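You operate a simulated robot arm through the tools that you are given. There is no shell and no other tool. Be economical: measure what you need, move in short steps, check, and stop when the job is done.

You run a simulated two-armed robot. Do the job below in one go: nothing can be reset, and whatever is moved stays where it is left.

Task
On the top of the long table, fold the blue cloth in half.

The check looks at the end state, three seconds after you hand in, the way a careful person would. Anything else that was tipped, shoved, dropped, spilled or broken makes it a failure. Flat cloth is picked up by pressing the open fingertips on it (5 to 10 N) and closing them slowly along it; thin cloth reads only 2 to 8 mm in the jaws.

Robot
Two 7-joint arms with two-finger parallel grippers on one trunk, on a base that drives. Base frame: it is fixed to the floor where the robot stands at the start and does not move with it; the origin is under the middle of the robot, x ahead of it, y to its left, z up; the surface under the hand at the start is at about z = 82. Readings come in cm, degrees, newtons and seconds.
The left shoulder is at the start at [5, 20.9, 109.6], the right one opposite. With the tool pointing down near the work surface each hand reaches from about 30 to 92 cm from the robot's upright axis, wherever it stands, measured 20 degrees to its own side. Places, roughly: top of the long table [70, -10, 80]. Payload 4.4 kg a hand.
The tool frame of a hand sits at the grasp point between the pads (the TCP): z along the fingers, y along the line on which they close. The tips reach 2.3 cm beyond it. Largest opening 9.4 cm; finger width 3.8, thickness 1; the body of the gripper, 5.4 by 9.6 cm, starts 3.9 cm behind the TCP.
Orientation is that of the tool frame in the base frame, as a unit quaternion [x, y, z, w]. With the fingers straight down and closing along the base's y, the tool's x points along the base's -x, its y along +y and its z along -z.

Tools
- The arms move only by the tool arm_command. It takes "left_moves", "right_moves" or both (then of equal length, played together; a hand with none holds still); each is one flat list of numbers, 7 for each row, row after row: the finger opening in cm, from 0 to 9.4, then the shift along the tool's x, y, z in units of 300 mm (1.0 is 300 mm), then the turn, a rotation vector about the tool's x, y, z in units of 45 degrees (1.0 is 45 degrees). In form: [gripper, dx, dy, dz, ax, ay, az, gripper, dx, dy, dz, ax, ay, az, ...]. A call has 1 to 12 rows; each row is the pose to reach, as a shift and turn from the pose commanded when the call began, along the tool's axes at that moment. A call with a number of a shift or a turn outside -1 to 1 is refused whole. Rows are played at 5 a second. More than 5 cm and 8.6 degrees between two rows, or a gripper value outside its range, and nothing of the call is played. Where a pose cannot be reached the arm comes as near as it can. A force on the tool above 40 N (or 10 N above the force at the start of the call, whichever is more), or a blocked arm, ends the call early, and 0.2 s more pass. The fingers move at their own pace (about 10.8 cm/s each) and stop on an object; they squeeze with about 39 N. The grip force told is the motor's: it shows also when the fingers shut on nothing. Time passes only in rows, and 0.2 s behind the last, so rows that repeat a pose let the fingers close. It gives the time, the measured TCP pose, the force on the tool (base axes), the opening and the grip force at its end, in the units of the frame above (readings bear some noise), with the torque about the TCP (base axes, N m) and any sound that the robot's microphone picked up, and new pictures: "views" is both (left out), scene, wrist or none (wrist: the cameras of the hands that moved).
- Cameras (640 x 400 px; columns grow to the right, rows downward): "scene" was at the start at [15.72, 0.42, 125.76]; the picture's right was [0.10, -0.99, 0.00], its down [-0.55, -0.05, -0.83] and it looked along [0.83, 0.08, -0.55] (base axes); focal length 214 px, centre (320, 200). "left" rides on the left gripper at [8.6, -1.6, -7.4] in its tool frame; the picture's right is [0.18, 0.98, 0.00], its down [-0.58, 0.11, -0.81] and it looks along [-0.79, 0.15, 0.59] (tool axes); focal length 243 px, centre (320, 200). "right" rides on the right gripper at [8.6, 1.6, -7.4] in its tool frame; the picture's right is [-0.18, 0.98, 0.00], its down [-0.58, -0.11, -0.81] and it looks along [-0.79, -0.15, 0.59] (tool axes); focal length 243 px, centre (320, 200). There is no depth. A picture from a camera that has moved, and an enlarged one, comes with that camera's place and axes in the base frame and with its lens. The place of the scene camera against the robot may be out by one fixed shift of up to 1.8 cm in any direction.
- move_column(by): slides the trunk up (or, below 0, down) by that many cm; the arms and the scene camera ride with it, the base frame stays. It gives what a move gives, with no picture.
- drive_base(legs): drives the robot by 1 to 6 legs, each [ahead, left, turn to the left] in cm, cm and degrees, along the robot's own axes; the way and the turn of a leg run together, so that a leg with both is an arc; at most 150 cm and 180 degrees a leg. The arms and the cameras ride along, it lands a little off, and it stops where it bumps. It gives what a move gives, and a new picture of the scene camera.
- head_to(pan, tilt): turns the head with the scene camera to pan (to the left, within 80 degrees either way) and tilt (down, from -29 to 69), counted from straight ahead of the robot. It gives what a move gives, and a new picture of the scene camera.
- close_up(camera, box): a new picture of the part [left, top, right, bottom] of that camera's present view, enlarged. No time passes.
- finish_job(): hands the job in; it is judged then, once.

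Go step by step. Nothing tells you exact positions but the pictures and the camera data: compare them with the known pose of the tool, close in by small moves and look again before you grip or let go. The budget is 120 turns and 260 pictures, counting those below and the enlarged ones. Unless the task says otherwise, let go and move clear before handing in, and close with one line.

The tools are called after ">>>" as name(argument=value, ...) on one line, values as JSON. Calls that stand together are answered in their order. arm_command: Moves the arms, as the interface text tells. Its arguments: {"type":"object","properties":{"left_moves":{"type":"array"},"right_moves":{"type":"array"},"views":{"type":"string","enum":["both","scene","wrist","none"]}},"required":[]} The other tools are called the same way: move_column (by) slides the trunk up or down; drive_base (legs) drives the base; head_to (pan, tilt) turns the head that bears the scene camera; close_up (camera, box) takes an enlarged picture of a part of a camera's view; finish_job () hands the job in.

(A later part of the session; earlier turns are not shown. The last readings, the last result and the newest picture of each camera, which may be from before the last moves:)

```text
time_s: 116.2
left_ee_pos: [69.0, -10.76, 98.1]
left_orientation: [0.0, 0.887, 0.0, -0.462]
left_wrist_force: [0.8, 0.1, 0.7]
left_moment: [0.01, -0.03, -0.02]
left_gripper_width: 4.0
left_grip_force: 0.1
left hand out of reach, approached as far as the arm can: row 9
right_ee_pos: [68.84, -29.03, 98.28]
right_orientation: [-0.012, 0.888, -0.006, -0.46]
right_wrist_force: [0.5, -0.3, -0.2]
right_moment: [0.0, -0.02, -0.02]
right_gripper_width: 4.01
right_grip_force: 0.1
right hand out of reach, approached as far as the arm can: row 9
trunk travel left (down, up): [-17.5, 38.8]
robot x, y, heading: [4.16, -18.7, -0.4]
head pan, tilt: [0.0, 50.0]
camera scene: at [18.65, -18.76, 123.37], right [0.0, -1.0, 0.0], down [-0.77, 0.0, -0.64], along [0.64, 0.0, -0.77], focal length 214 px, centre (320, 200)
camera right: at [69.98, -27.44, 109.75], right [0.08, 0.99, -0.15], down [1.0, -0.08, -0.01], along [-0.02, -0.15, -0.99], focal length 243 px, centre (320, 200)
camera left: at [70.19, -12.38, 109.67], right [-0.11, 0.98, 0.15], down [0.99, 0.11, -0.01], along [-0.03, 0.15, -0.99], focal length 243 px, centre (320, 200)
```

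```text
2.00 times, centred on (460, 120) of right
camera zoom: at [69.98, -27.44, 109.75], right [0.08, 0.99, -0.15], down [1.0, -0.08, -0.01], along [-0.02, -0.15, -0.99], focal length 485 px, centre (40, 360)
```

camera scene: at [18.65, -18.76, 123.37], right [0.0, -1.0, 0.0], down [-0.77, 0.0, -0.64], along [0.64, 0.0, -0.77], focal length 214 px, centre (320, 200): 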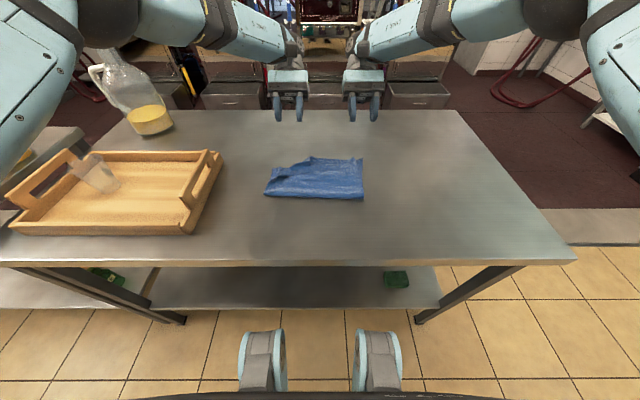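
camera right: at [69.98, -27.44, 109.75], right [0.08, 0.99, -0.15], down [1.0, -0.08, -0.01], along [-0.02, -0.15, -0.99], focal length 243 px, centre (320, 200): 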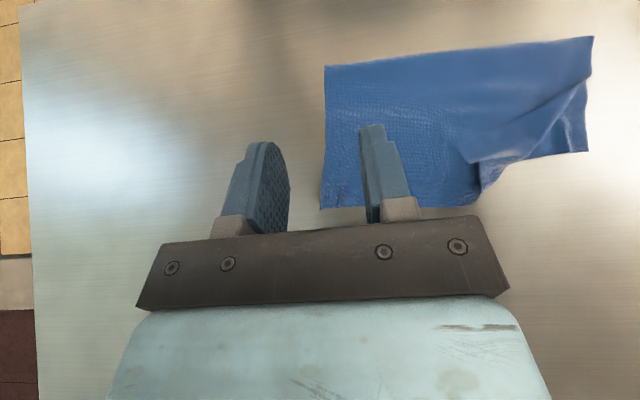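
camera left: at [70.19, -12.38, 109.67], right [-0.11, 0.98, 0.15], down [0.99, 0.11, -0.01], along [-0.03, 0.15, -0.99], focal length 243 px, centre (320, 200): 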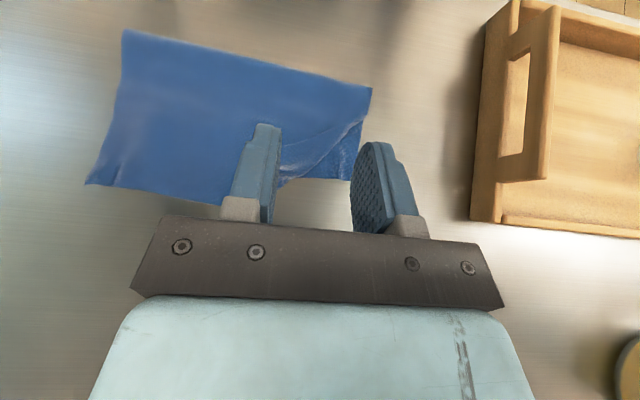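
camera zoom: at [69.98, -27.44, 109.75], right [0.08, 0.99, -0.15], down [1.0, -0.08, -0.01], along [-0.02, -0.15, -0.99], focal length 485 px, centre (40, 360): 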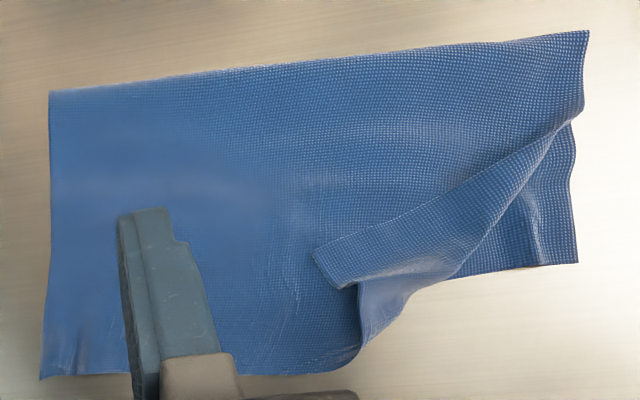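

The left corner of the top layer is flipped over onto the top. I'll bring the left hand around with its fingers tilted forward to pinch that flap near its tip, and then turn it back outward.

>>> arm_command(left_moves=[3, 0.016, -0.017, 0.006, 0, -0.14, 0, 3, 0.032, -0.033, 0.012, 0, -0.28, 0, 3, 0.048, -0.05, 0.019, 0, -0.42, 0, 3, 0.064, -0.067, 0.025, 0, -0.56, 0, 3, 0.08, -0.083, 0.031, 0, -0.7, 0, 3, 0.096, -0.1, 0.038, 0, -0.84, 0, 3, 0.112, -0.117, 0.044, 0, -0.98, 0], right_moves=[3, 0.02, -0.02, -0.01, 0, -0.14, 0, 3, 0.04, -0.04, -0.02, 0, -0.28, 0, 3, 0.06, -0.06, -0.03, 0, -0.42, 0, 3, 0.08, -0.08, -0.04, 0, -0.56, 0, 3, 0.1, -0.1, -0.05, 0, -0.7, 0, 3, 0.12, -0.13, -0.05, 0, -0.84, 0, 3, 0.14, -0.17, -0.05, 0, -0.98, 0], views="none")

>>> arm_command(left_moves=[3, 0, 0, 0.02, 0, -0.14, 0, 3, 0, 0, 0.05, 0, -0.28, 0, 3, 0, 0, 0.08, 0, -0.42, 0, 3, 0, 0, 0.11, 0, -0.56, 0, 3, 0, 0, 0.14, 0, -0.7, 0, 3, 0, 0, 0.17, 0, -0.84, 0, 3, 0, 0, 0.2, 0, -0.98, 0, 3, 0, 0, 0.2, 0, -0.98, 0], views="wrist")

```text
time_s: 117.8
left_ee_pos: [65.95, -14.19, 100.04]
left_orientation: [0.001, 0.995, 0.0, -0.097]
left_wrist_force: [-0.7, -0.2, 0.1]
left_moment: [0.03, 0.01, -0.02]
left_gripper_width: 3.01
left_grip_force: 0.0
right_ee_pos: [67.74, -34.27, 102.6]
right_orientation: [-0.014, 0.995, -0.001, -0.095]
right_wrist_force: [0.1, 0.3, 1.0]
right_moment: [0.02, -0.05, 0.0]
right_gripper_width: 3.01
right_grip_force: 0.0
trunk travel left (down, up): [-17.5, 38.8]
robot x, y, heading: [4.56, -18.24, -0.3]
head pan, tilt: [0.0, 50.0]
```

```text
time_s: 119.6
left_ee_pos: [64.97, -14.2, 94.19]
left_orientation: [0.0, 0.959, 0.0, 0.284]
left_wrist_force: [0.4, 0.8, -0.5]
left_moment: [-0.02, 0.01, -0.02]
left_gripper_width: 3.03
left_grip_force: 0.1
right_ee_pos: [68.02, -34.12, 102.56]
right_orientation: [-0.014, 0.995, -0.002, -0.096]
right_wrist_force: [-0.3, -0.2, -0.7]
right_moment: [0.02, -0.02, 0.01]
right_gripper_width: 3.02
right_grip_force: 0.1
trunk travel left (down, up): [-17.5, 38.8]
robot x, y, heading: [4.25, -18.54, -0.2]
head pan, tilt: [0.0, 50.0]
camera left: at [53.71, -15.73, 95.74], right [-0.15, 0.98, -0.1], down [0.05, 0.11, 0.99], along [0.99, 0.15, -0.06], focal length 243 px, centre (320, 200)
```

left: 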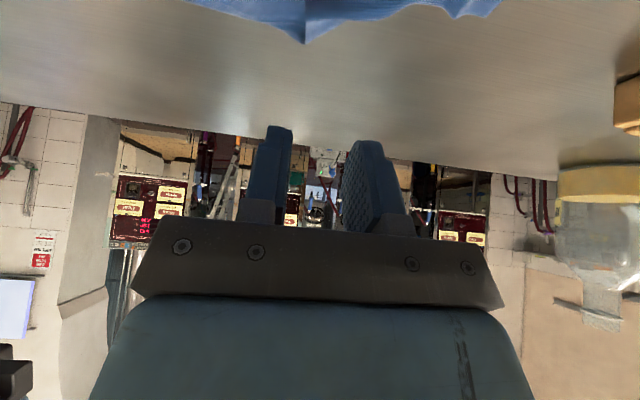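

>>> close_up(camera="scene", box=[255, 135, 375, 210])

```text
5.33 times, centred on (315, 172) of scene
camera zoom: at [18.79, -18.76, 123.36], right [0.0, -1.0, 0.0], down [-0.77, 0.0, -0.64], along [0.64, 0.0, -0.77], focal length 1144 px, centre (347, 347)
```

zoom: 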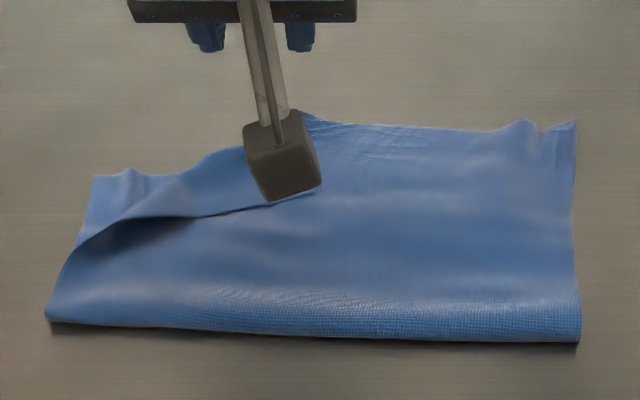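

>>> arm_command(left_moves=[3, 0.045, 0, 0.063, 0, 0, 0, 3, 0.09, 0, 0.127, 0, 0, 0, 3, 0.136, 0, 0.19, 0, 0, 0, 3, 0.136, 0, 0.19, 0, 0, 0], views="wrist")

>>> close_up(camera="scene", box=[255, 135, 375, 210])

```text
time_s: 120.6
left_ee_pos: [64.58, -14.08, 87.13]
left_orientation: [0.001, 0.959, 0.0, 0.283]
left_wrist_force: [-0.3, -0.3, -0.1]
left_moment: [-0.01, -0.02, 0.01]
left_gripper_width: 3.01
left_grip_force: 0.0
right_ee_pos: [67.79, -34.26, 102.56]
right_orientation: [-0.014, 0.995, -0.001, -0.095]
right_wrist_force: [-0.3, -0.3, -0.5]
right_moment: [-0.01, -0.02, -0.02]
right_gripper_width: 3.0
right_grip_force: 0.0
trunk travel left (down, up): [-17.5, 38.8]
robot x, y, heading: [3.81, -18.14, -0.3]
head pan, tilt: [0.0, 50.0]
camera left: at [53.33, -15.73, 88.69], right [-0.15, 0.98, -0.1], down [0.05, 0.11, 0.99], along [0.99, 0.15, -0.07], focal length 243 px, centre (320, 200)
```

left: 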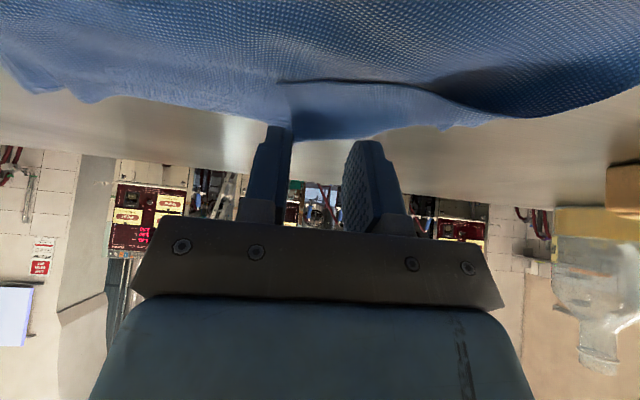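

```text
5.33 times, centred on (315, 172) of scene
camera zoom: at [18.77, -18.77, 123.37], right [0.0, -1.0, 0.0], down [-0.77, 0.0, -0.64], along [0.64, 0.0, -0.77], focal length 1144 px, centre (347, 347)
```

zoom: 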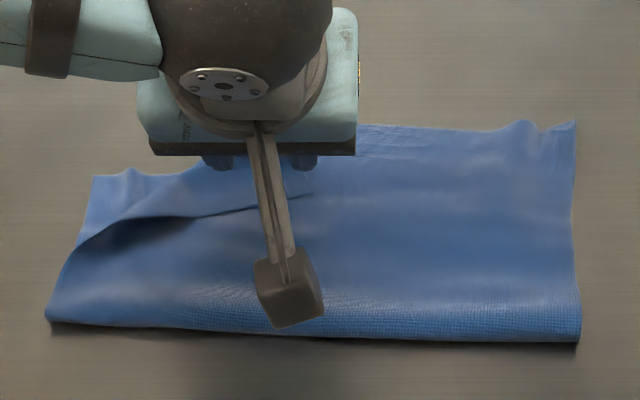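

>>> arm_command(left_moves=[3, 0.024, 0, 0.006, 0, 0, 0, 3, 0.048, 0, 0.0126, 0, 0, 0, 3, 0.048, 0, 0.0126, 0, 0, 0], views="wrist")

```text
time_s: 121.4
left_ee_pos: [63.66, -14.23, 86.03]
left_orientation: [0.0, 0.959, 0.0, 0.283]
left_wrist_force: [0.1, -1.4, 0.3]
left_moment: [0.0, 0.02, 0.01]
left_gripper_width: 3.0
left_grip_force: 0.1
right_ee_pos: [67.94, -34.29, 102.52]
right_orientation: [-0.014, 0.995, -0.001, -0.096]
right_wrist_force: [-0.6, 0.2, 0.3]
right_moment: [-0.01, 0.02, 0.01]
right_gripper_width: 3.01
right_grip_force: 0.1
trunk travel left (down, up): [-17.5, 38.8]
robot x, y, heading: [4.15, -18.2, -0.3]
head pan, tilt: [0.0, 50.0]
camera left: at [52.29, -15.76, 87.68], right [-0.15, 0.98, -0.1], down [0.05, 0.11, 0.99], along [0.99, 0.15, -0.07], focal length 243 px, centre (320, 200)
```

left: 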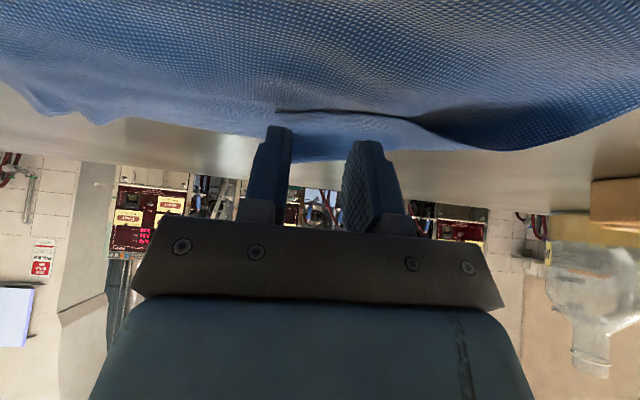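

>>> arm_command(left_moves=[3, 0.006, 0, 0.009, 0, 0, 0, 3, 0.011, 0, 0.0168, 0, 0, 0, 3, 0.011, 0, 0.0168, 0, 0, 0], views="none")

```text
time_s: 122.2
left_ee_pos: [63.75, -14.15, 85.46]
left_orientation: [0.001, 0.959, 0.0, 0.284]
left_wrist_force: [1.3, 0.5, 0.4]
left_moment: [-0.03, 0.01, 0.0]
left_gripper_width: 2.99
left_grip_force: 0.1
right_ee_pos: [67.97, -34.27, 102.61]
right_orientation: [-0.014, 0.995, -0.001, -0.095]
right_wrist_force: [-0.3, 0.2, 0.2]
right_moment: [0.02, -0.03, -0.01]
right_gripper_width: 2.99
right_grip_force: 0.0
trunk travel left (down, up): [-17.5, 38.8]
robot x, y, heading: [4.35, -18.5, -0.2]
head pan, tilt: [0.0, 50.0]
```

>>> arm_command(left_moves=[3, 0.004, 0, 0.006, 0, 0, 0, 3, 0.006, 0, 0.009, 0, 0, 0, 3, 0.006, 0, 0.009, 0, 0, 0], views="none")

```text
time_s: 123.0
left_ee_pos: [63.54, -14.24, 85.02]
left_orientation: [0.002, 0.959, -0.001, 0.283]
left_wrist_force: [1.0, -0.3, 0.4]
left_moment: [0.0, 0.03, -0.02]
left_gripper_width: 3.0
left_grip_force: 0.2
right_ee_pos: [68.01, -34.27, 102.66]
right_orientation: [-0.014, 0.995, -0.002, -0.095]
right_wrist_force: [0.9, 0.0, -0.4]
right_moment: [-0.01, 0.0, 0.02]
right_gripper_width: 2.98
right_grip_force: 0.1
trunk travel left (down, up): [-17.5, 38.8]
robot x, y, heading: [4.1, -18.22, -0.2]
head pan, tilt: [0.0, 50.0]
```

>>> arm_command(left_moves=[3, 0.002, 0, 0.003, 0, 0, 0, 3, 0.003, 0, 0.004, 0, 0, 0], views="wrist")

```text
time_s: 123.6
left_ee_pos: [63.58, -14.23, 85.1]
left_orientation: [0.0, 0.959, -0.001, 0.284]
left_wrist_force: [1.8, 0.3, 8.1]
left_moment: [0.03, -0.02, 0.0]
left_gripper_width: 2.98
left_grip_force: 0.0
right_ee_pos: [67.83, -34.27, 102.53]
right_orientation: [-0.015, 0.995, -0.001, -0.096]
right_wrist_force: [-0.1, -0.9, -0.1]
right_moment: [0.04, 0.01, 0.02]
right_gripper_width: 3.0
right_grip_force: 0.0
trunk travel left (down, up): [-17.5, 38.8]
robot x, y, heading: [4.12, -18.13, 0.1]
head pan, tilt: [0.0, 50.0]
camera left: at [52.24, -15.75, 86.71], right [-0.15, 0.98, -0.1], down [0.05, 0.11, 0.99], along [0.99, 0.15, -0.06], focal length 243 px, centre (320, 200)
```

left: 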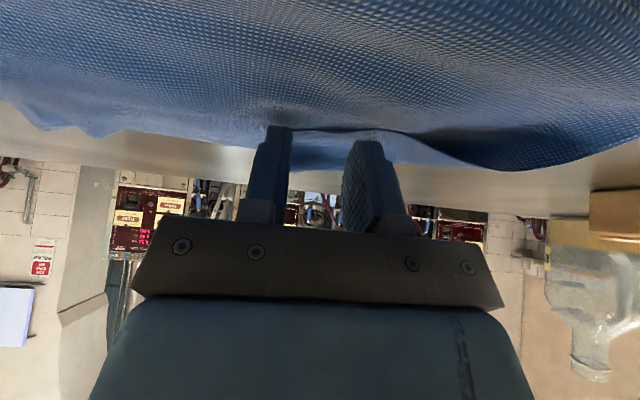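

>>> arm_command(left_moves=[2.6, 0, 0, 0, 0, 0, 0, 2.2, 0, 0, 0, 0, 0, 0, 1.8, 0, 0, 0, 0, 0, 0, 1.4, 0, 0, 0, 0, 0, 0, 1, 0, 0, 0, 0, 0, 0, 0.5, 0, 0, 0, 0, 0, 0, 0, 0, 0, 0, 0, 0, 0, 0, 0, 0, 0, 0, 0, 0, 0, -0.02, 0, -0.03, 0, 0, 0, 0, -0.04, 0, -0.06, 0, 0, 0, 0, -0.055, 0, -0.084, 0, 0, 0], views="wrist")

>>> close_up(camera="scene", box=[255, 135, 375, 210])

```text
time_s: 126.0
left_ee_pos: [63.55, -14.14, 88.05]
left_orientation: [0.001, 0.959, 0.0, 0.283]
left_wrist_force: [-0.2, 0.0, 0.2]
left_moment: [0.0, 0.02, 0.02]
left_gripper_width: 0.24
left_grip_force: 38.9
right_ee_pos: [67.87, -34.11, 102.58]
right_orientation: [-0.014, 0.995, -0.001, -0.096]
right_wrist_force: [0.1, 0.3, 0.6]
right_moment: [0.02, 0.01, 0.01]
right_gripper_width: 3.03
right_grip_force: 0.1
trunk travel left (down, up): [-17.5, 38.8]
robot x, y, heading: [4.43, -18.45, -0.4]
head pan, tilt: [0.0, 50.0]
camera left: at [52.18, -15.7, 89.63], right [-0.15, 0.98, -0.1], down [0.05, 0.11, 0.99], along [0.99, 0.15, -0.07], focal length 243 px, centre (320, 200)
```

left: 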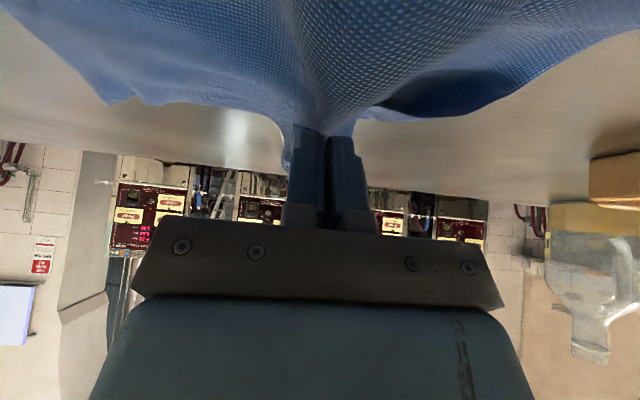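

```text
5.33 times, centred on (315, 172) of scene
camera zoom: at [18.79, -18.75, 123.36], right [0.0, -1.0, 0.0], down [-0.77, 0.0, -0.64], along [0.64, 0.0, -0.77], focal length 1144 px, centre (347, 347)
```

zoom: 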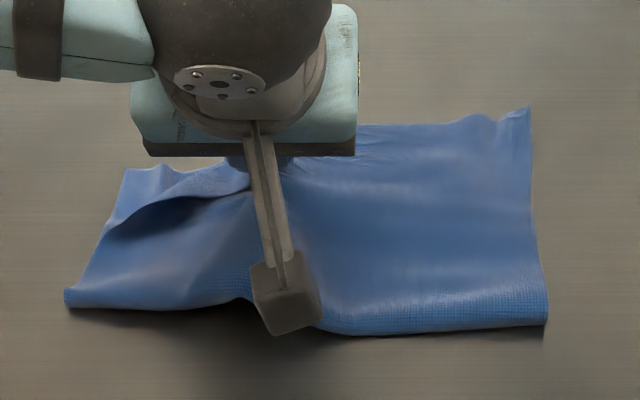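

The pinch took the layer below as well, so I'll set it back down and release. Next I'll hold the cloth with the right hand and push the loose flap over with the closed left fingertips.

>>> arm_command(left_moves=[0, 0.02, 0, 0.03, 0, 0, 0, 0, 0.04, 0, 0.06, 0, 0, 0, 0, 0.052, 0, 0.08, 0, 0, 0, 1.5, 0.052, 0, 0.08, 0, 0, 0, 3, 0.052, 0, 0.08, 0, 0, 0, 3, 0, 0, 0, 0, 0, 0, 3, -0.06, 0, -0.1, 0, 0, 0, 3, -0.12, 0, -0.2, 0, 0, 0, 3, -0.15, 0, -0.3, 0, 0, 0], views="none")

>>> close_up(camera="scene", box=[255, 135, 375, 210])

```text
time_s: 128.0
left_ee_pos: [62.31, -14.34, 98.0]
left_orientation: [0.0, 0.959, 0.0, 0.283]
left_wrist_force: [0.1, 0.0, 0.5]
left_moment: [-0.04, -0.01, 0.0]
left_gripper_width: 3.01
left_grip_force: 0.1
right_ee_pos: [67.92, -34.23, 102.68]
right_orientation: [-0.014, 0.995, -0.002, -0.096]
right_wrist_force: [0.7, 0.3, 0.0]
right_moment: [-0.02, -0.01, 0.0]
right_gripper_width: 2.97
right_grip_force: 0.0
trunk travel left (down, up): [-17.5, 38.8]
robot x, y, heading: [4.03, -18.43, -0.1]
head pan, tilt: [0.0, 50.0]
```

```text
5.33 times, centred on (315, 172) of scene
camera zoom: at [18.75, -18.77, 123.36], right [0.0, -1.0, 0.0], down [-0.77, 0.0, -0.64], along [0.64, 0.0, -0.77], focal length 1144 px, centre (347, 347)
```

zoom: 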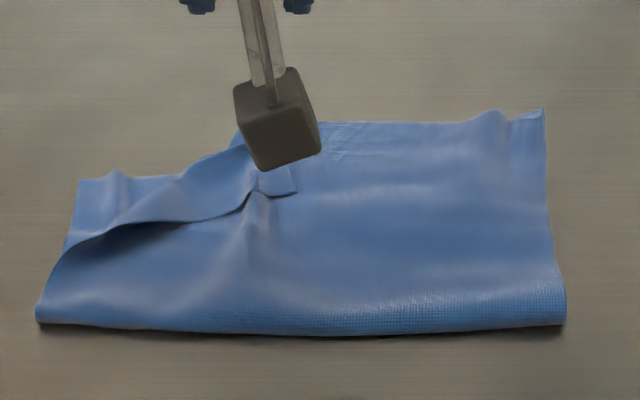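

>>> arm_command(left_moves=[0, 0.04, 0.02, 0.027, 0, 0.12, 0, 0, 0.08, 0.042, 0.053, 0, 0.24, 0, 0, 0.12, 0.063, 0.08, 0, 0.37, 0, 0, 0.162, 0.085, 0.107, 0, 0.49, 0, 0, 0.203, 0.106, 0.133, 0, 0.61, 0, 0, 0.243, 0.127, 0.16, 0, 0.73, 0, 0, 0.243, 0.127, 0.16, 0, 0.73, 0], right_moves=[0, 0.027, 0.055, 0.079, 0, -0.04, 0, 0, 0.054, 0.11, 0.158, 0, -0.08, 0, 0, 0.081, 0.166, 0.236, 0, -0.12, 0, 0, 0.108, 0.222, 0.315, 0, -0.16, 0, 0, 0.135, 0.277, 0.394, 0, -0.2, 0, 0, 0.163, 0.333, 0.473, 0, -0.244, 0, 0, 0.163, 0.333, 0.473, 0, -0.244, 0])

```text
time_s: 129.6
left_ee_pos: [58.82, -10.54, 90.14]
left_orientation: [0.0, 1.0, 0.001, 0.0]
left_wrist_force: [0.7, -1.2, 0.7]
left_moment: [0.02, 0.03, 0.01]
left_gripper_width: 0.0
left_grip_force: 38.4
right_ee_pos: [60.27, -24.41, 89.69]
right_orientation: [-0.015, 1.0, 0.0, 0.0]
right_wrist_force: [-0.2, 0.1, 0.4]
right_moment: [0.01, -0.02, -0.01]
right_gripper_width: 0.0
right_grip_force: 38.8
trunk travel left (down, up): [-17.5, 38.8]
robot x, y, heading: [4.13, -17.91, -0.1]
head pan, tilt: [0.0, 50.0]
camera scene: at [18.77, -18.78, 123.37], right [0.0, -1.0, 0.0], down [-0.77, 0.0, -0.64], along [0.64, 0.0, -0.77], focal length 214 px, centre (320, 200)
camera right: at [51.62, -23.06, 97.27], right [0.16, 0.99, 0.0], down [0.58, -0.09, 0.81], along [0.8, -0.13, -0.59], focal length 243 px, centre (320, 200)
camera left: at [50.24, -12.09, 97.62], right [-0.18, 0.98, 0.0], down [0.58, 0.11, 0.81], along [0.79, 0.15, -0.59], focal length 243 px, centre (320, 200)
```

scene: 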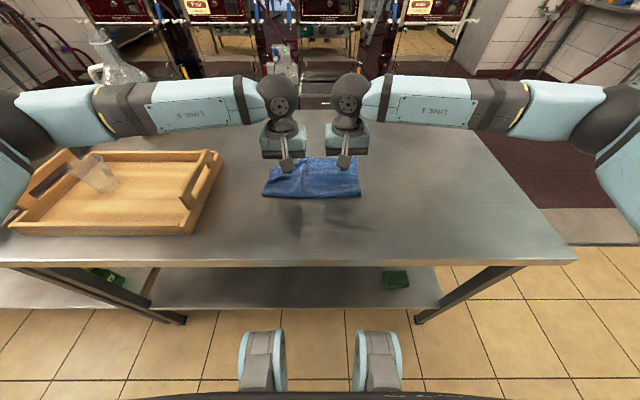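
right: 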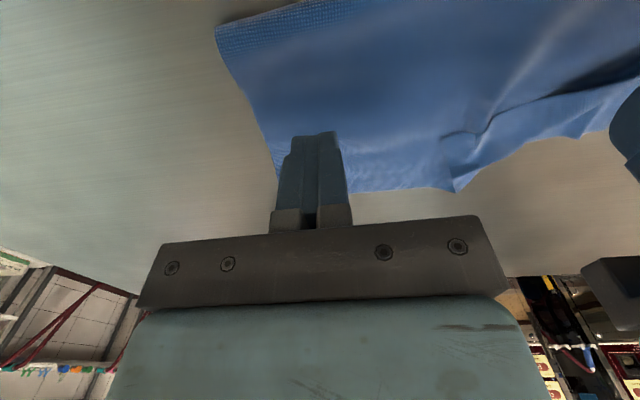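
left: 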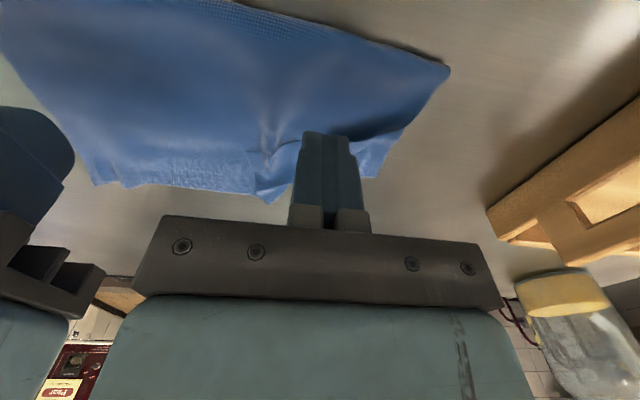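

>>> arm_command(left_moves=[0, 0, 0, 0.09, 0, 0, 0, 0, 0, 0, 0.16, 0, 0, 0, 0, 0, 0, 0.174, 0, 0, 0, 0, 0, 0, 0.174, 0, 0, 0], right_moves=[0, 0, 0, 0.09, 0, 0, 0, 0, 0, 0, 0.155, 0, 0, 0, 0, 0, 0, 0.172, 0, 0, 0, 0, 0, 0, 0.174, 0, 0, 0], views="wrist")

```text
time_s: 130.6
left_ee_pos: [58.99, -10.25, 84.92]
left_orientation: [0.002, 1.0, 0.001, 0.001]
left_wrist_force: [-1.0, 0.6, -0.6]
left_moment: [0.03, -0.03, -0.02]
left_gripper_width: 0.02
left_grip_force: 38.8
right_ee_pos: [60.2, -24.41, 84.49]
right_orientation: [-0.015, 1.0, 0.0, 0.0]
right_wrist_force: [0.1, -0.2, 1.2]
right_moment: [0.0, 0.02, 0.02]
right_gripper_width: 0.0
right_grip_force: 39.2
trunk travel left (down, up): [-17.5, 38.8]
robot x, y, heading: [4.17, -18.09, -0.2]
head pan, tilt: [0.0, 50.0]
camera right: at [51.53, -23.05, 92.03], right [0.16, 0.99, 0.0], down [0.58, -0.09, 0.81], along [0.8, -0.13, -0.59], focal length 243 px, centre (320, 200)
camera left: at [50.3, -11.89, 92.42], right [-0.18, 0.98, 0.0], down [0.58, 0.11, 0.81], along [0.79, 0.15, -0.59], focal length 243 px, centre (320, 200)
```

right: 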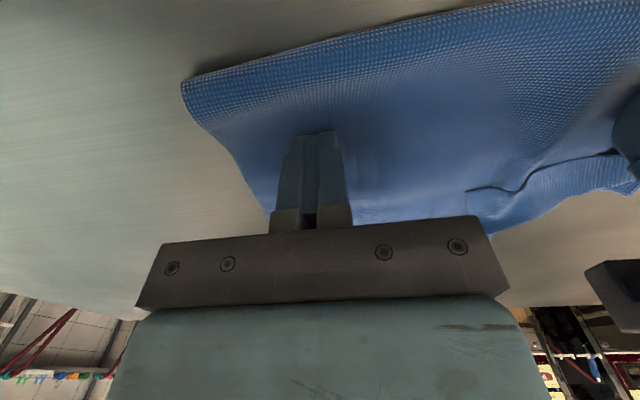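
left: 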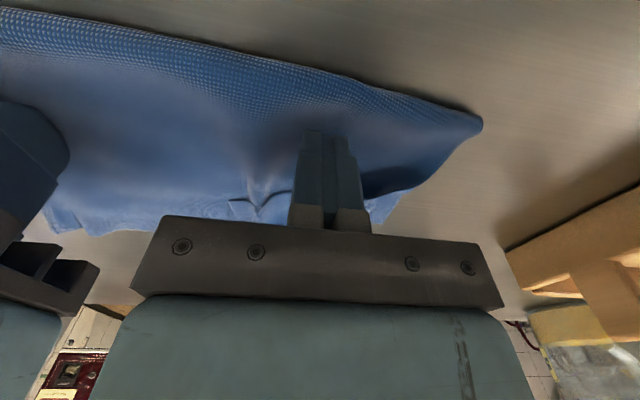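

The left fingertip is in the hollow just before the flap. I'll press with the right and push the flap outward with the left.

>>> arm_command(left_moves=[0, 0, 0, 0.006, 0, 0, 0, 0, 0, 0, 0.008, 0, 0, 0, 0, -0.04, 0.02, 0.007, 0, 0, 0, 0, -0.08, 0.045, 0.005, 0, 0, 0, 0, -0.12, 0.07, 0.002, 0, 0, 0, 0, -0.16, 0.095, 0, 0, 0, 0, 0, -0.2, 0.117, -0.002, 0, 0, 0], right_moves=[0, 0, 0, 0.002, 0, 0, 0, 0, 0, 0, 0.004, 0, 0, 0, 0, 0, 0, 0.004, 0, 0, 0, 0, 0, 0, 0.004, 0, 0, 0, 0, 0, 0, 0.004, 0, 0, 0, 0, 0, 0, 0.004, 0, 0, 0, 0, 0, 0, 0.004, 0, 0, 0], views="wrist")

>>> close_up(camera="scene", box=[255, 135, 375, 210])

```text
time_s: 132.2
left_ee_pos: [65.04, -6.84, 84.86]
left_orientation: [0.0, 1.0, 0.001, 0.001]
left_wrist_force: [0.6, -1.7, -1.1]
left_moment: [0.02, -0.04, 0.01]
left_gripper_width: 0.0
left_grip_force: 39.0
right_ee_pos: [60.15, -24.42, 84.49]
right_orientation: [-0.014, 1.0, 0.0, 0.001]
right_wrist_force: [0.7, -1.0, 15.6]
right_moment: [-0.02, 0.01, 0.0]
right_gripper_width: 0.01
right_grip_force: 38.6
trunk travel left (down, up): [-17.5, 38.8]
robot x, y, heading: [4.32, -18.2, -0.2]
head pan, tilt: [0.0, 50.0]
camera right: at [51.51, -23.04, 91.98], right [0.16, 0.99, 0.0], down [0.58, -0.09, 0.81], along [0.8, -0.13, -0.59], focal length 243 px, centre (320, 200)
camera left: at [56.4, -8.38, 92.45], right [-0.18, 0.98, 0.0], down [0.58, 0.11, 0.81], along [0.79, 0.15, -0.59], focal length 243 px, centre (320, 200)
```

right: 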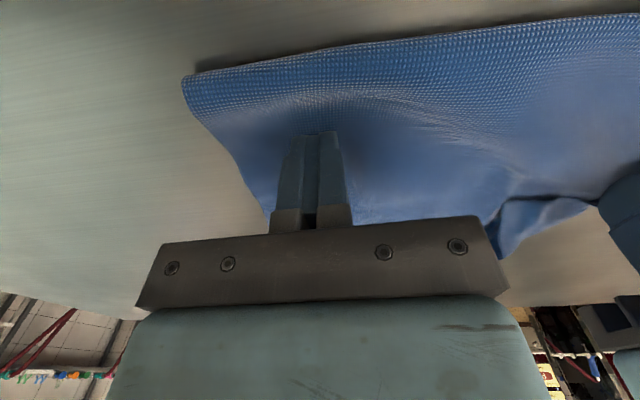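
left: 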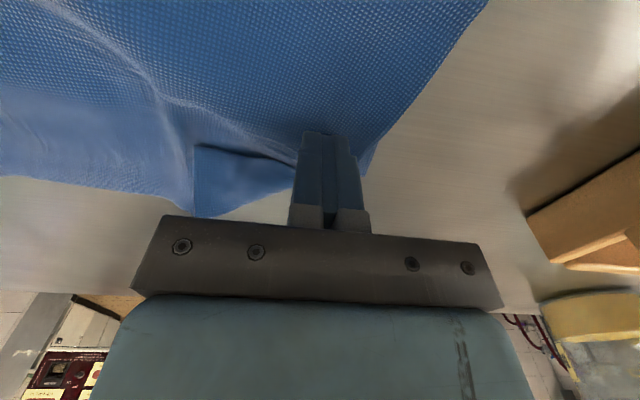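

```text
5.33 times, centred on (315, 172) of scene
camera zoom: at [18.67, -18.75, 123.39], right [0.0, -1.0, 0.0], down [-0.77, 0.0, -0.64], along [0.64, 0.0, -0.77], focal length 1144 px, centre (347, 347)
```

zoom: 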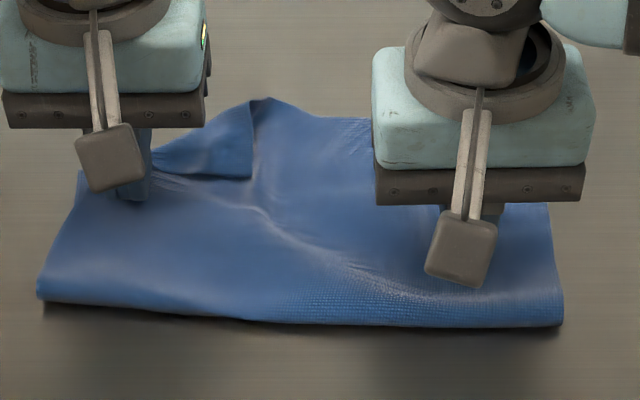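

The flap is mostly pushed over; only its tip remains at about (65.5,-13). I'll step back behind the tip and push it straight outward.

>>> arm_command(left_moves=[0, 0, 0, -0.07, 0, 0, 0, 0, 0.04, -0.08, -0.08, 0, 0, 0, 0, 0.08, -0.155, -0.07, 0, 0, 0, 0, 0.08, -0.155, 0, 0, 0, 0, 0, 0.08, -0.155, 0.009, 0, 0, 0, 0, 0.02, -0.155, 0.009, 0, 0, 0, 0, -0.04, -0.15, 0.007, 0, 0, 0, 0, -0.1, -0.14, 0.003, 0, 0, 0, 0, -0.16, -0.13, 0, 0, 0, 0, 0, -0.21, -0.12, 0, 0, 0, 0], views="wrist")

>>> close_up(camera="scene", box=[255, 135, 375, 210])

```text
time_s: 134.4
left_ee_pos: [71.29, -10.58, 84.81]
left_orientation: [0.001, 1.0, -0.001, 0.002]
left_wrist_force: [0.2, 0.5, -0.9]
left_moment: [0.02, 0.03, -0.01]
left_gripper_width: 0.0
left_grip_force: 39.5
right_ee_pos: [60.17, -24.49, 84.37]
right_orientation: [-0.013, 1.0, 0.0, 0.001]
right_wrist_force: [3.0, -0.7, 20.4]
right_moment: [0.01, -0.02, -0.01]
right_gripper_width: 0.01
right_grip_force: 39.2
trunk travel left (down, up): [-17.5, 38.8]
robot x, y, heading: [4.58, -18.34, -0.3]
head pan, tilt: [0.0, 50.0]
camera left: at [62.64, -12.09, 92.41], right [-0.18, 0.98, 0.0], down [0.58, 0.11, 0.81], along [0.79, 0.15, -0.59], focal length 243 px, centre (320, 200)
```

left: 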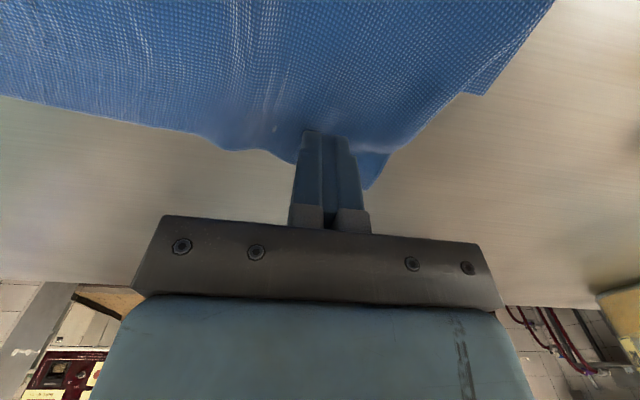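

```text
5.33 times, centred on (315, 172) of scene
camera zoom: at [18.64, -18.75, 123.39], right [0.0, -1.0, 0.0], down [-0.77, 0.0, -0.64], along [0.64, 0.0, -0.77], focal length 1144 px, centre (347, 347)
```

zoom: 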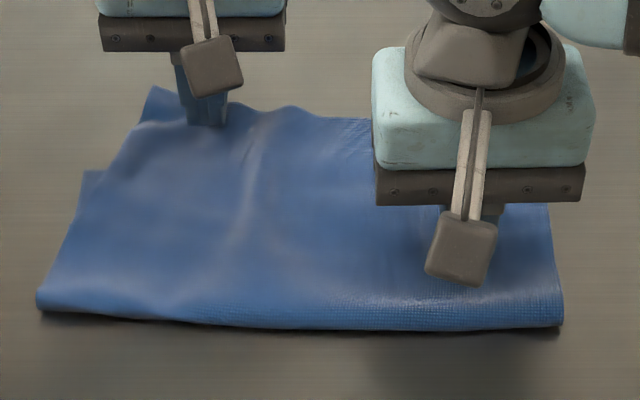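

The flap is turned out fully. I'll lift both hands and view the result.

>>> arm_command(left_moves=[0, 0, 0, -0.1, 0, 0, 0, 0, 0.05, 0.05, -0.23, 0, 0, 0, 0, 0.1, 0.12, -0.37, 0, 0, 0, 0, 0.15, 0.2, -0.5, 0, 0, 0], right_moves=[0, 0, 0, -0.1, 0, 0, 0, 0, 0, -0.05, -0.23, 0, 0, 0, 0, 0, -0.15, -0.35, 0, 0, 0, 0, 0, -0.28, -0.45, 0, 0, 0], views="scene")

>>> close_up(camera="scene", box=[255, 135, 375, 210])

```text
time_s: 135.4
left_ee_pos: [66.81, -4.52, 99.88]
left_orientation: [0.001, 1.0, 0.0, 0.0]
left_wrist_force: [-0.7, -0.8, 0.2]
left_moment: [-0.01, 0.0, -0.02]
left_gripper_width: 0.0
left_grip_force: 38.6
right_ee_pos: [60.12, -32.63, 97.96]
right_orientation: [-0.015, 1.0, 0.0, 0.001]
right_wrist_force: [-0.1, 0.6, 1.4]
right_moment: [0.04, -0.02, -0.02]
right_gripper_width: 0.0
right_grip_force: 38.7
trunk travel left (down, up): [-17.5, 38.8]
robot x, y, heading: [4.12, -18.79, -0.4]
head pan, tilt: [0.0, 50.0]
camera scene: at [18.66, -18.8, 123.37], right [0.0, -1.0, 0.0], down [-0.77, 0.0, -0.64], along [0.64, 0.0, -0.77], focal length 214 px, centre (320, 200)
```

scene: 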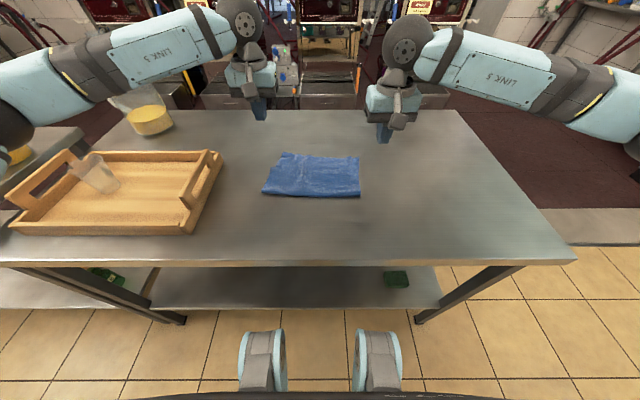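

```text
5.33 times, centred on (315, 172) of scene
camera zoom: at [18.66, -18.8, 123.37], right [0.0, -1.0, 0.0], down [-0.77, 0.0, -0.64], along [0.64, 0.0, -0.77], focal length 1144 px, centre (347, 347)
```

zoom: 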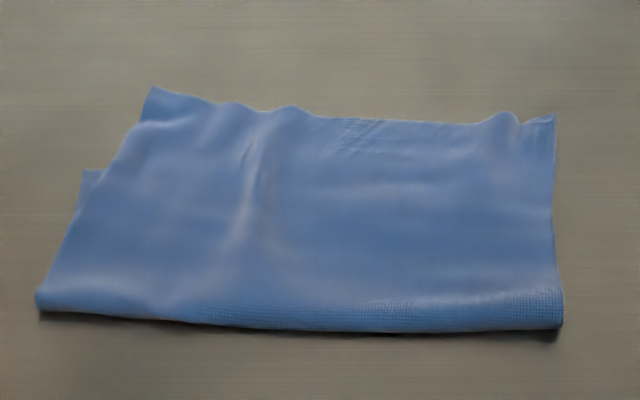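

The fold is clean now, but the top layer overshoots the far edge by several cm. I'll regrip that outer edge with upright fingers, roll the crease toward me a little, and re-lay it so the edges meet. First position above it.

>>> arm_command(left_moves=[4, -0.025, -0.067, 0.09, 0, 0, 0, 4, -0.05, -0.133, 0.18, 0, 0, 0, 4, -0.073, -0.2, 0.267, 0, 0, 0, 4, -0.073, -0.2, 0.267, 0, 0, 0], right_moves=[4, -0.078, 0.053, 0.067, 0, 0, 0, 4, -0.155, 0.107, 0.133, 0, 0, 0, 4, -0.233, 0.16, 0.2, 0, 0, 0, 4, -0.233, 0.16, 0.2, 0, 0, 0], views="wrist")

```text
time_s: 136.4
left_ee_pos: [68.92, -10.61, 91.89]
left_orientation: [0.0, 1.0, 0.0, 0.001]
left_wrist_force: [0.7, -0.2, 0.1]
left_moment: [0.02, -0.01, -0.05]
left_gripper_width: 3.98
left_grip_force: 0.0
right_ee_pos: [67.16, -27.63, 91.92]
right_orientation: [-0.015, 1.0, 0.0, 0.0]
right_wrist_force: [-0.7, -0.3, 0.7]
right_moment: [0.02, -0.02, 0.03]
right_gripper_width: 4.0
right_grip_force: 0.1
trunk travel left (down, up): [-17.5, 38.8]
robot x, y, heading: [4.2, -18.13, -0.1]
head pan, tilt: [0.0, 50.0]
camera right: at [58.53, -26.24, 99.5], right [0.16, 0.99, 0.0], down [0.58, -0.09, 0.81], along [0.8, -0.13, -0.59], focal length 243 px, centre (320, 200)
camera left: at [60.21, -12.23, 99.35], right [-0.18, 0.98, 0.0], down [0.58, 0.11, 0.81], along [0.79, 0.15, -0.59], focal length 243 px, centre (320, 200)
```

right: 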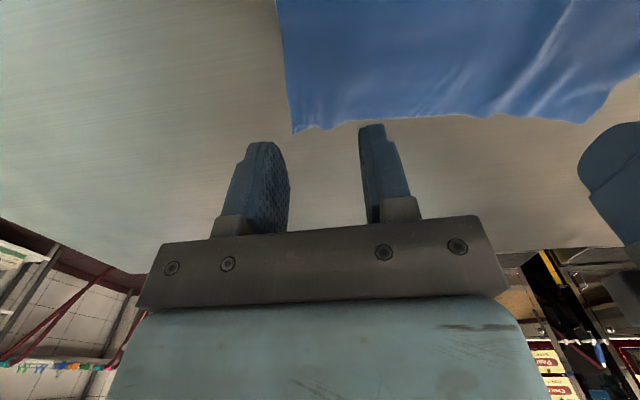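
left: 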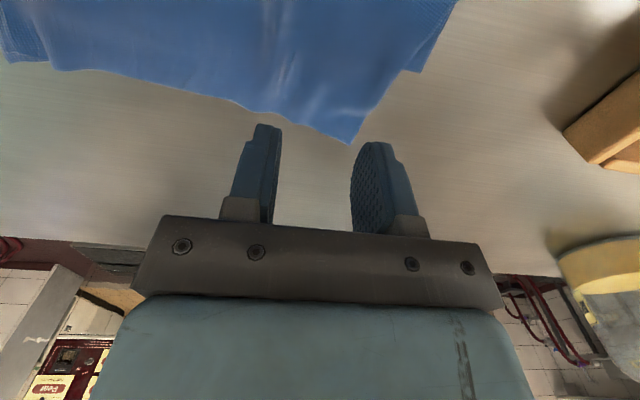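

>>> arm_command(left_moves=[4, -0.07, 0.01, 0.08, 0, 0, 0, 4, -0.143, 0.02, 0.16, 0, 0, 0, 4, -0.143, 0.02, 0.237, 0, 0, 0, 4, -0.143, 0.02, 0.243, 0, 0, 0, 4, -0.143, 0.02, 0.245, 0, 0, 0], right_moves=[4, -0.07, -0.004, 0.08, 0, 0, 0, 4, -0.15, -0.008, 0.16, 0, 0, 0, 4, -0.15, -0.008, 0.237, 0, 0, 0, 4, -0.15, -0.008, 0.243, 0, 0, 0, 4, -0.15, -0.008, 0.245, 0, 0, 0], views="wrist")

```text
time_s: 137.6
left_ee_pos: [73.19, -9.81, 84.46]
left_orientation: [0.001, 1.0, 0.0, 0.001]
left_wrist_force: [-0.1, -0.1, 1.1]
left_moment: [0.04, 0.01, 0.01]
left_gripper_width: 4.01
left_grip_force: 0.2
right_ee_pos: [71.77, -27.98, 84.43]
right_orientation: [-0.014, 1.0, -0.001, 0.001]
right_wrist_force: [0.4, -0.1, 5.0]
right_moment: [0.01, 0.08, 0.02]
right_gripper_width: 4.02
right_grip_force: 0.0
trunk travel left (down, up): [-17.5, 38.8]
robot x, y, heading: [4.05, -18.44, -0.3]
head pan, tilt: [0.0, 50.0]
camera right: at [63.14, -26.47, 91.97], right [0.16, 0.99, 0.0], down [0.58, -0.09, 0.81], along [0.8, -0.13, -0.59], focal length 243 px, centre (320, 200)
camera left: at [64.55, -11.44, 92.0], right [-0.18, 0.98, 0.0], down [0.58, 0.11, 0.81], along [0.79, 0.15, -0.59], focal length 243 px, centre (320, 200)
```

right: 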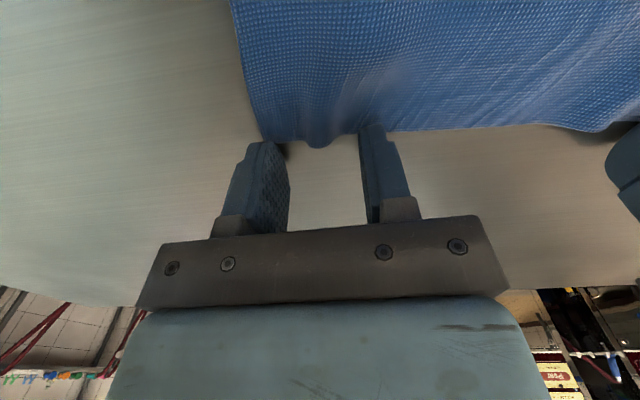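
left: 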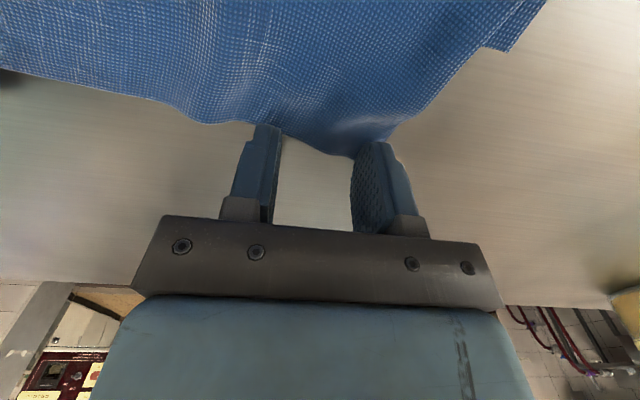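

Ridges and corners are between the fingertips. Press and close slowly.

>>> arm_command(left_moves=[4, 0, 0, 0.003, 0, 0, 0, 3.6, 0, 0, 0.0035, 0, 0, 0, 3.2, 0, 0, 0.0037, 0, 0, 0, 2.8, 0, 0, 0.004, 0, 0, 0, 2.4, 0, 0, 0.0043, 0, 0, 0, 2, 0, 0, 0.0046, 0, 0, 0, 1.6, 0, 0, 0.005, 0, 0, 0, 1.2, 0, 0, 0.0053, 0, 0, 0, 0.6, 0, 0, 0.0056, 0, 0, 0, 0, 0, 0, 0.0056, 0, 0, 0, 0, 0, 0, 0.0056, 0, 0, 0], right_moves=[4, 0, 0, 0.001, 0, 0, 0, 3.6, 0, 0, 0.0013, 0, 0, 0, 3.2, 0, 0, 0.0016, 0, 0, 0, 2.8, 0, 0, 0.002, 0, 0, 0, 2.4, 0, 0, 0.0022, 0, 0, 0, 2, 0, 0, 0.0025, 0, 0, 0, 1.6, 0, 0, 0.0028, 0, 0, 0, 1.2, 0, 0, 0.003, 0, 0, 0, 0.6, 0, 0, 0.0033, 0, 0, 0, 0, 0, 0, 0.0033, 0, 0, 0, 0, 0, 0, 0.0033, 0, 0, 0], views="wrist")

```text
time_s: 140.0
left_ee_pos: [73.07, -9.87, 84.33]
left_orientation: [0.001, 1.0, 0.0, 0.001]
left_wrist_force: [0.1, -2.4, 7.8]
left_moment: [0.0, 0.08, 0.03]
left_gripper_width: 0.15
left_grip_force: 38.7
right_ee_pos: [71.75, -28.01, 84.41]
right_orientation: [-0.014, 1.0, 0.0, -0.001]
right_wrist_force: [-0.1, 2.3, 6.2]
right_moment: [0.04, 0.03, -0.06]
right_gripper_width: 0.15
right_grip_force: 39.4
trunk travel left (down, up): [-17.5, 38.8]
robot x, y, heading: [4.41, -18.24, -0.2]
head pan, tilt: [0.0, 50.0]
camera right: at [63.09, -26.55, 91.97], right [0.16, 0.99, 0.0], down [0.58, -0.09, 0.81], along [0.8, -0.13, -0.59], focal length 243 px, centre (320, 200)
camera left: at [64.45, -11.49, 91.94], right [-0.18, 0.98, 0.0], down [0.58, 0.11, 0.81], along [0.79, 0.15, -0.59], focal length 243 px, centre (320, 200)
```

right: 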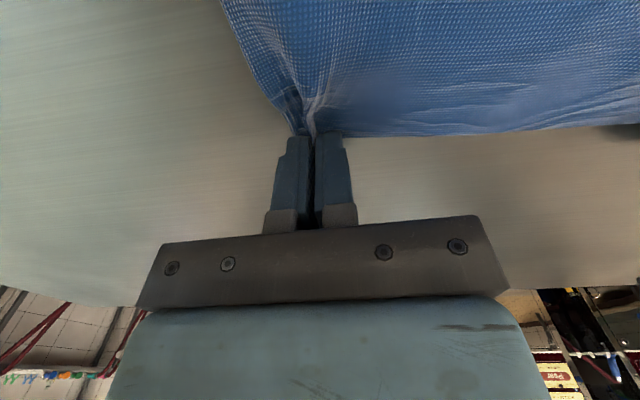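
left: 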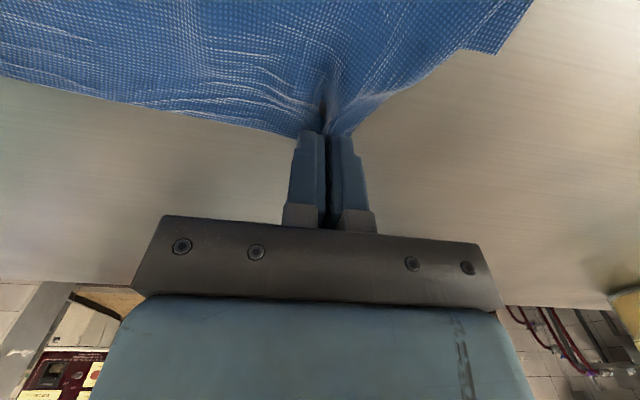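

Both hold. I'll carry the edge up and over toward me so that the crease rolls inward, and look at the lower layer.

>>> arm_command(left_moves=[0, 0.05, 0, -0.1, 0, 0, 0, 0, 0.103, 0, -0.2, 0, 0, 0, 0, 0.2, 0, -0.3, 0, 0, 0, 0, 0.303, 0, -0.4, 0, 0, 0, 0, 0.42, 0, -0.45, 0, 0, 0, 0, 0.537, 0, -0.5, 0, 0, 0, 0, 0.65, 0, -0.467, 0, 0, 0, 0, 0.77, 0, -0.433, 0, 0, 0, 0, 0.85, 0, -0.367, 0, 0, 0, 0, 0.937, 0, -0.3, 0, 0, 0], right_moves=[0, 0.05, 0, -0.1, 0, 0, 0, 0, 0.103, 0.003, -0.2, 0, 0, 0, 0, 0.2, 0.006, -0.3, 0, 0, 0, 0, 0.303, 0.009, -0.4, 0, 0, 0, 0, 0.42, 0.012, -0.45, 0, 0, 0, 0, 0.537, 0.016, -0.5, 0, 0, 0, 0, 0.65, 0.019, -0.467, 0, 0, 0, 0, 0.77, 0.023, -0.433, 0, 0, 0, 0, 0.85, 0.026, -0.367, 0, 0, 0, 0, 0.937, 0.028, -0.3, 0, 0, 0], views="scene")

>>> close_up(camera="scene", box=[240, 130, 400, 240])

>>> close_up(camera="left", box=[0, 0, 640, 400])

```text
time_s: 142.2
left_ee_pos: [45.07, -9.94, 93.25]
left_orientation: [0.0, 1.0, 0.0, 0.001]
left_wrist_force: [0.1, -0.3, 0.2]
left_moment: [-0.03, -0.04, -0.01]
left_gripper_width: 0.15
left_grip_force: 38.4
right_ee_pos: [43.57, -27.83, 93.33]
right_orientation: [-0.014, 1.0, -0.001, -0.001]
right_wrist_force: [-0.1, 0.0, -0.1]
right_moment: [0.01, 0.01, -0.02]
right_gripper_width: 0.15
right_grip_force: 39.2
trunk travel left (down, up): [-17.5, 38.8]
robot x, y, heading: [4.2, -18.12, 0.2]
head pan, tilt: [0.0, 50.0]
camera scene: at [18.76, -18.76, 123.38], right [0.0, -1.0, 0.0], down [-0.77, 0.0, -0.64], along [0.64, 0.0, -0.77], focal length 214 px, centre (320, 200)
```

scene: 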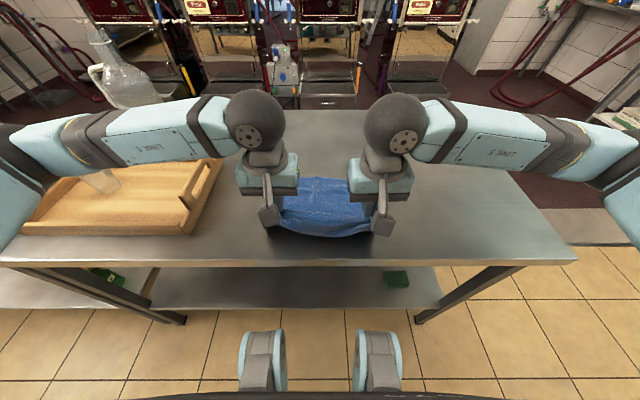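

```text
3.64 times, centred on (320, 185) of scene
camera zoom: at [18.76, -18.76, 123.38], right [0.0, -1.0, 0.0], down [-0.77, 0.0, -0.64], along [0.64, 0.0, -0.77], focal length 780 px, centre (320, 254)
```

zoom: 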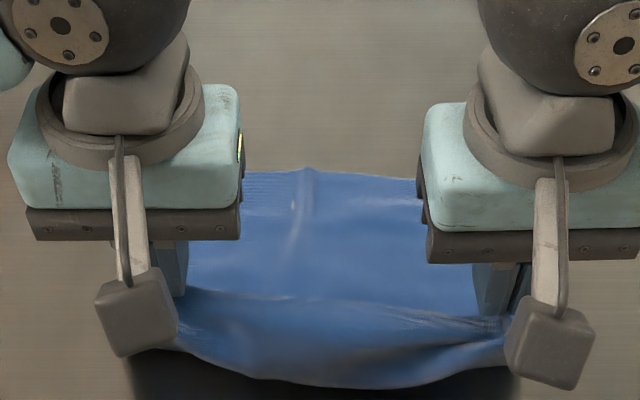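

```text
1.00 times, centred on (320, 200) of left (not enlarged: the box is as wide or as high as the picture)
camera zoom: at [36.43, -11.49, 100.74], right [-0.18, 0.98, 0.0], down [0.58, 0.11, 0.81], along [0.79, 0.15, -0.59], focal length 243 px, centre (320, 200)
```

zoom: 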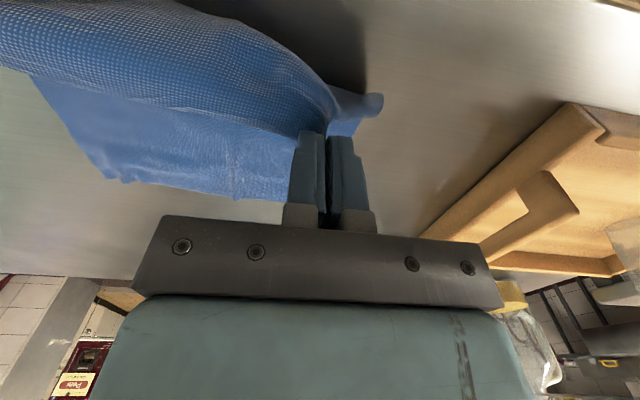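

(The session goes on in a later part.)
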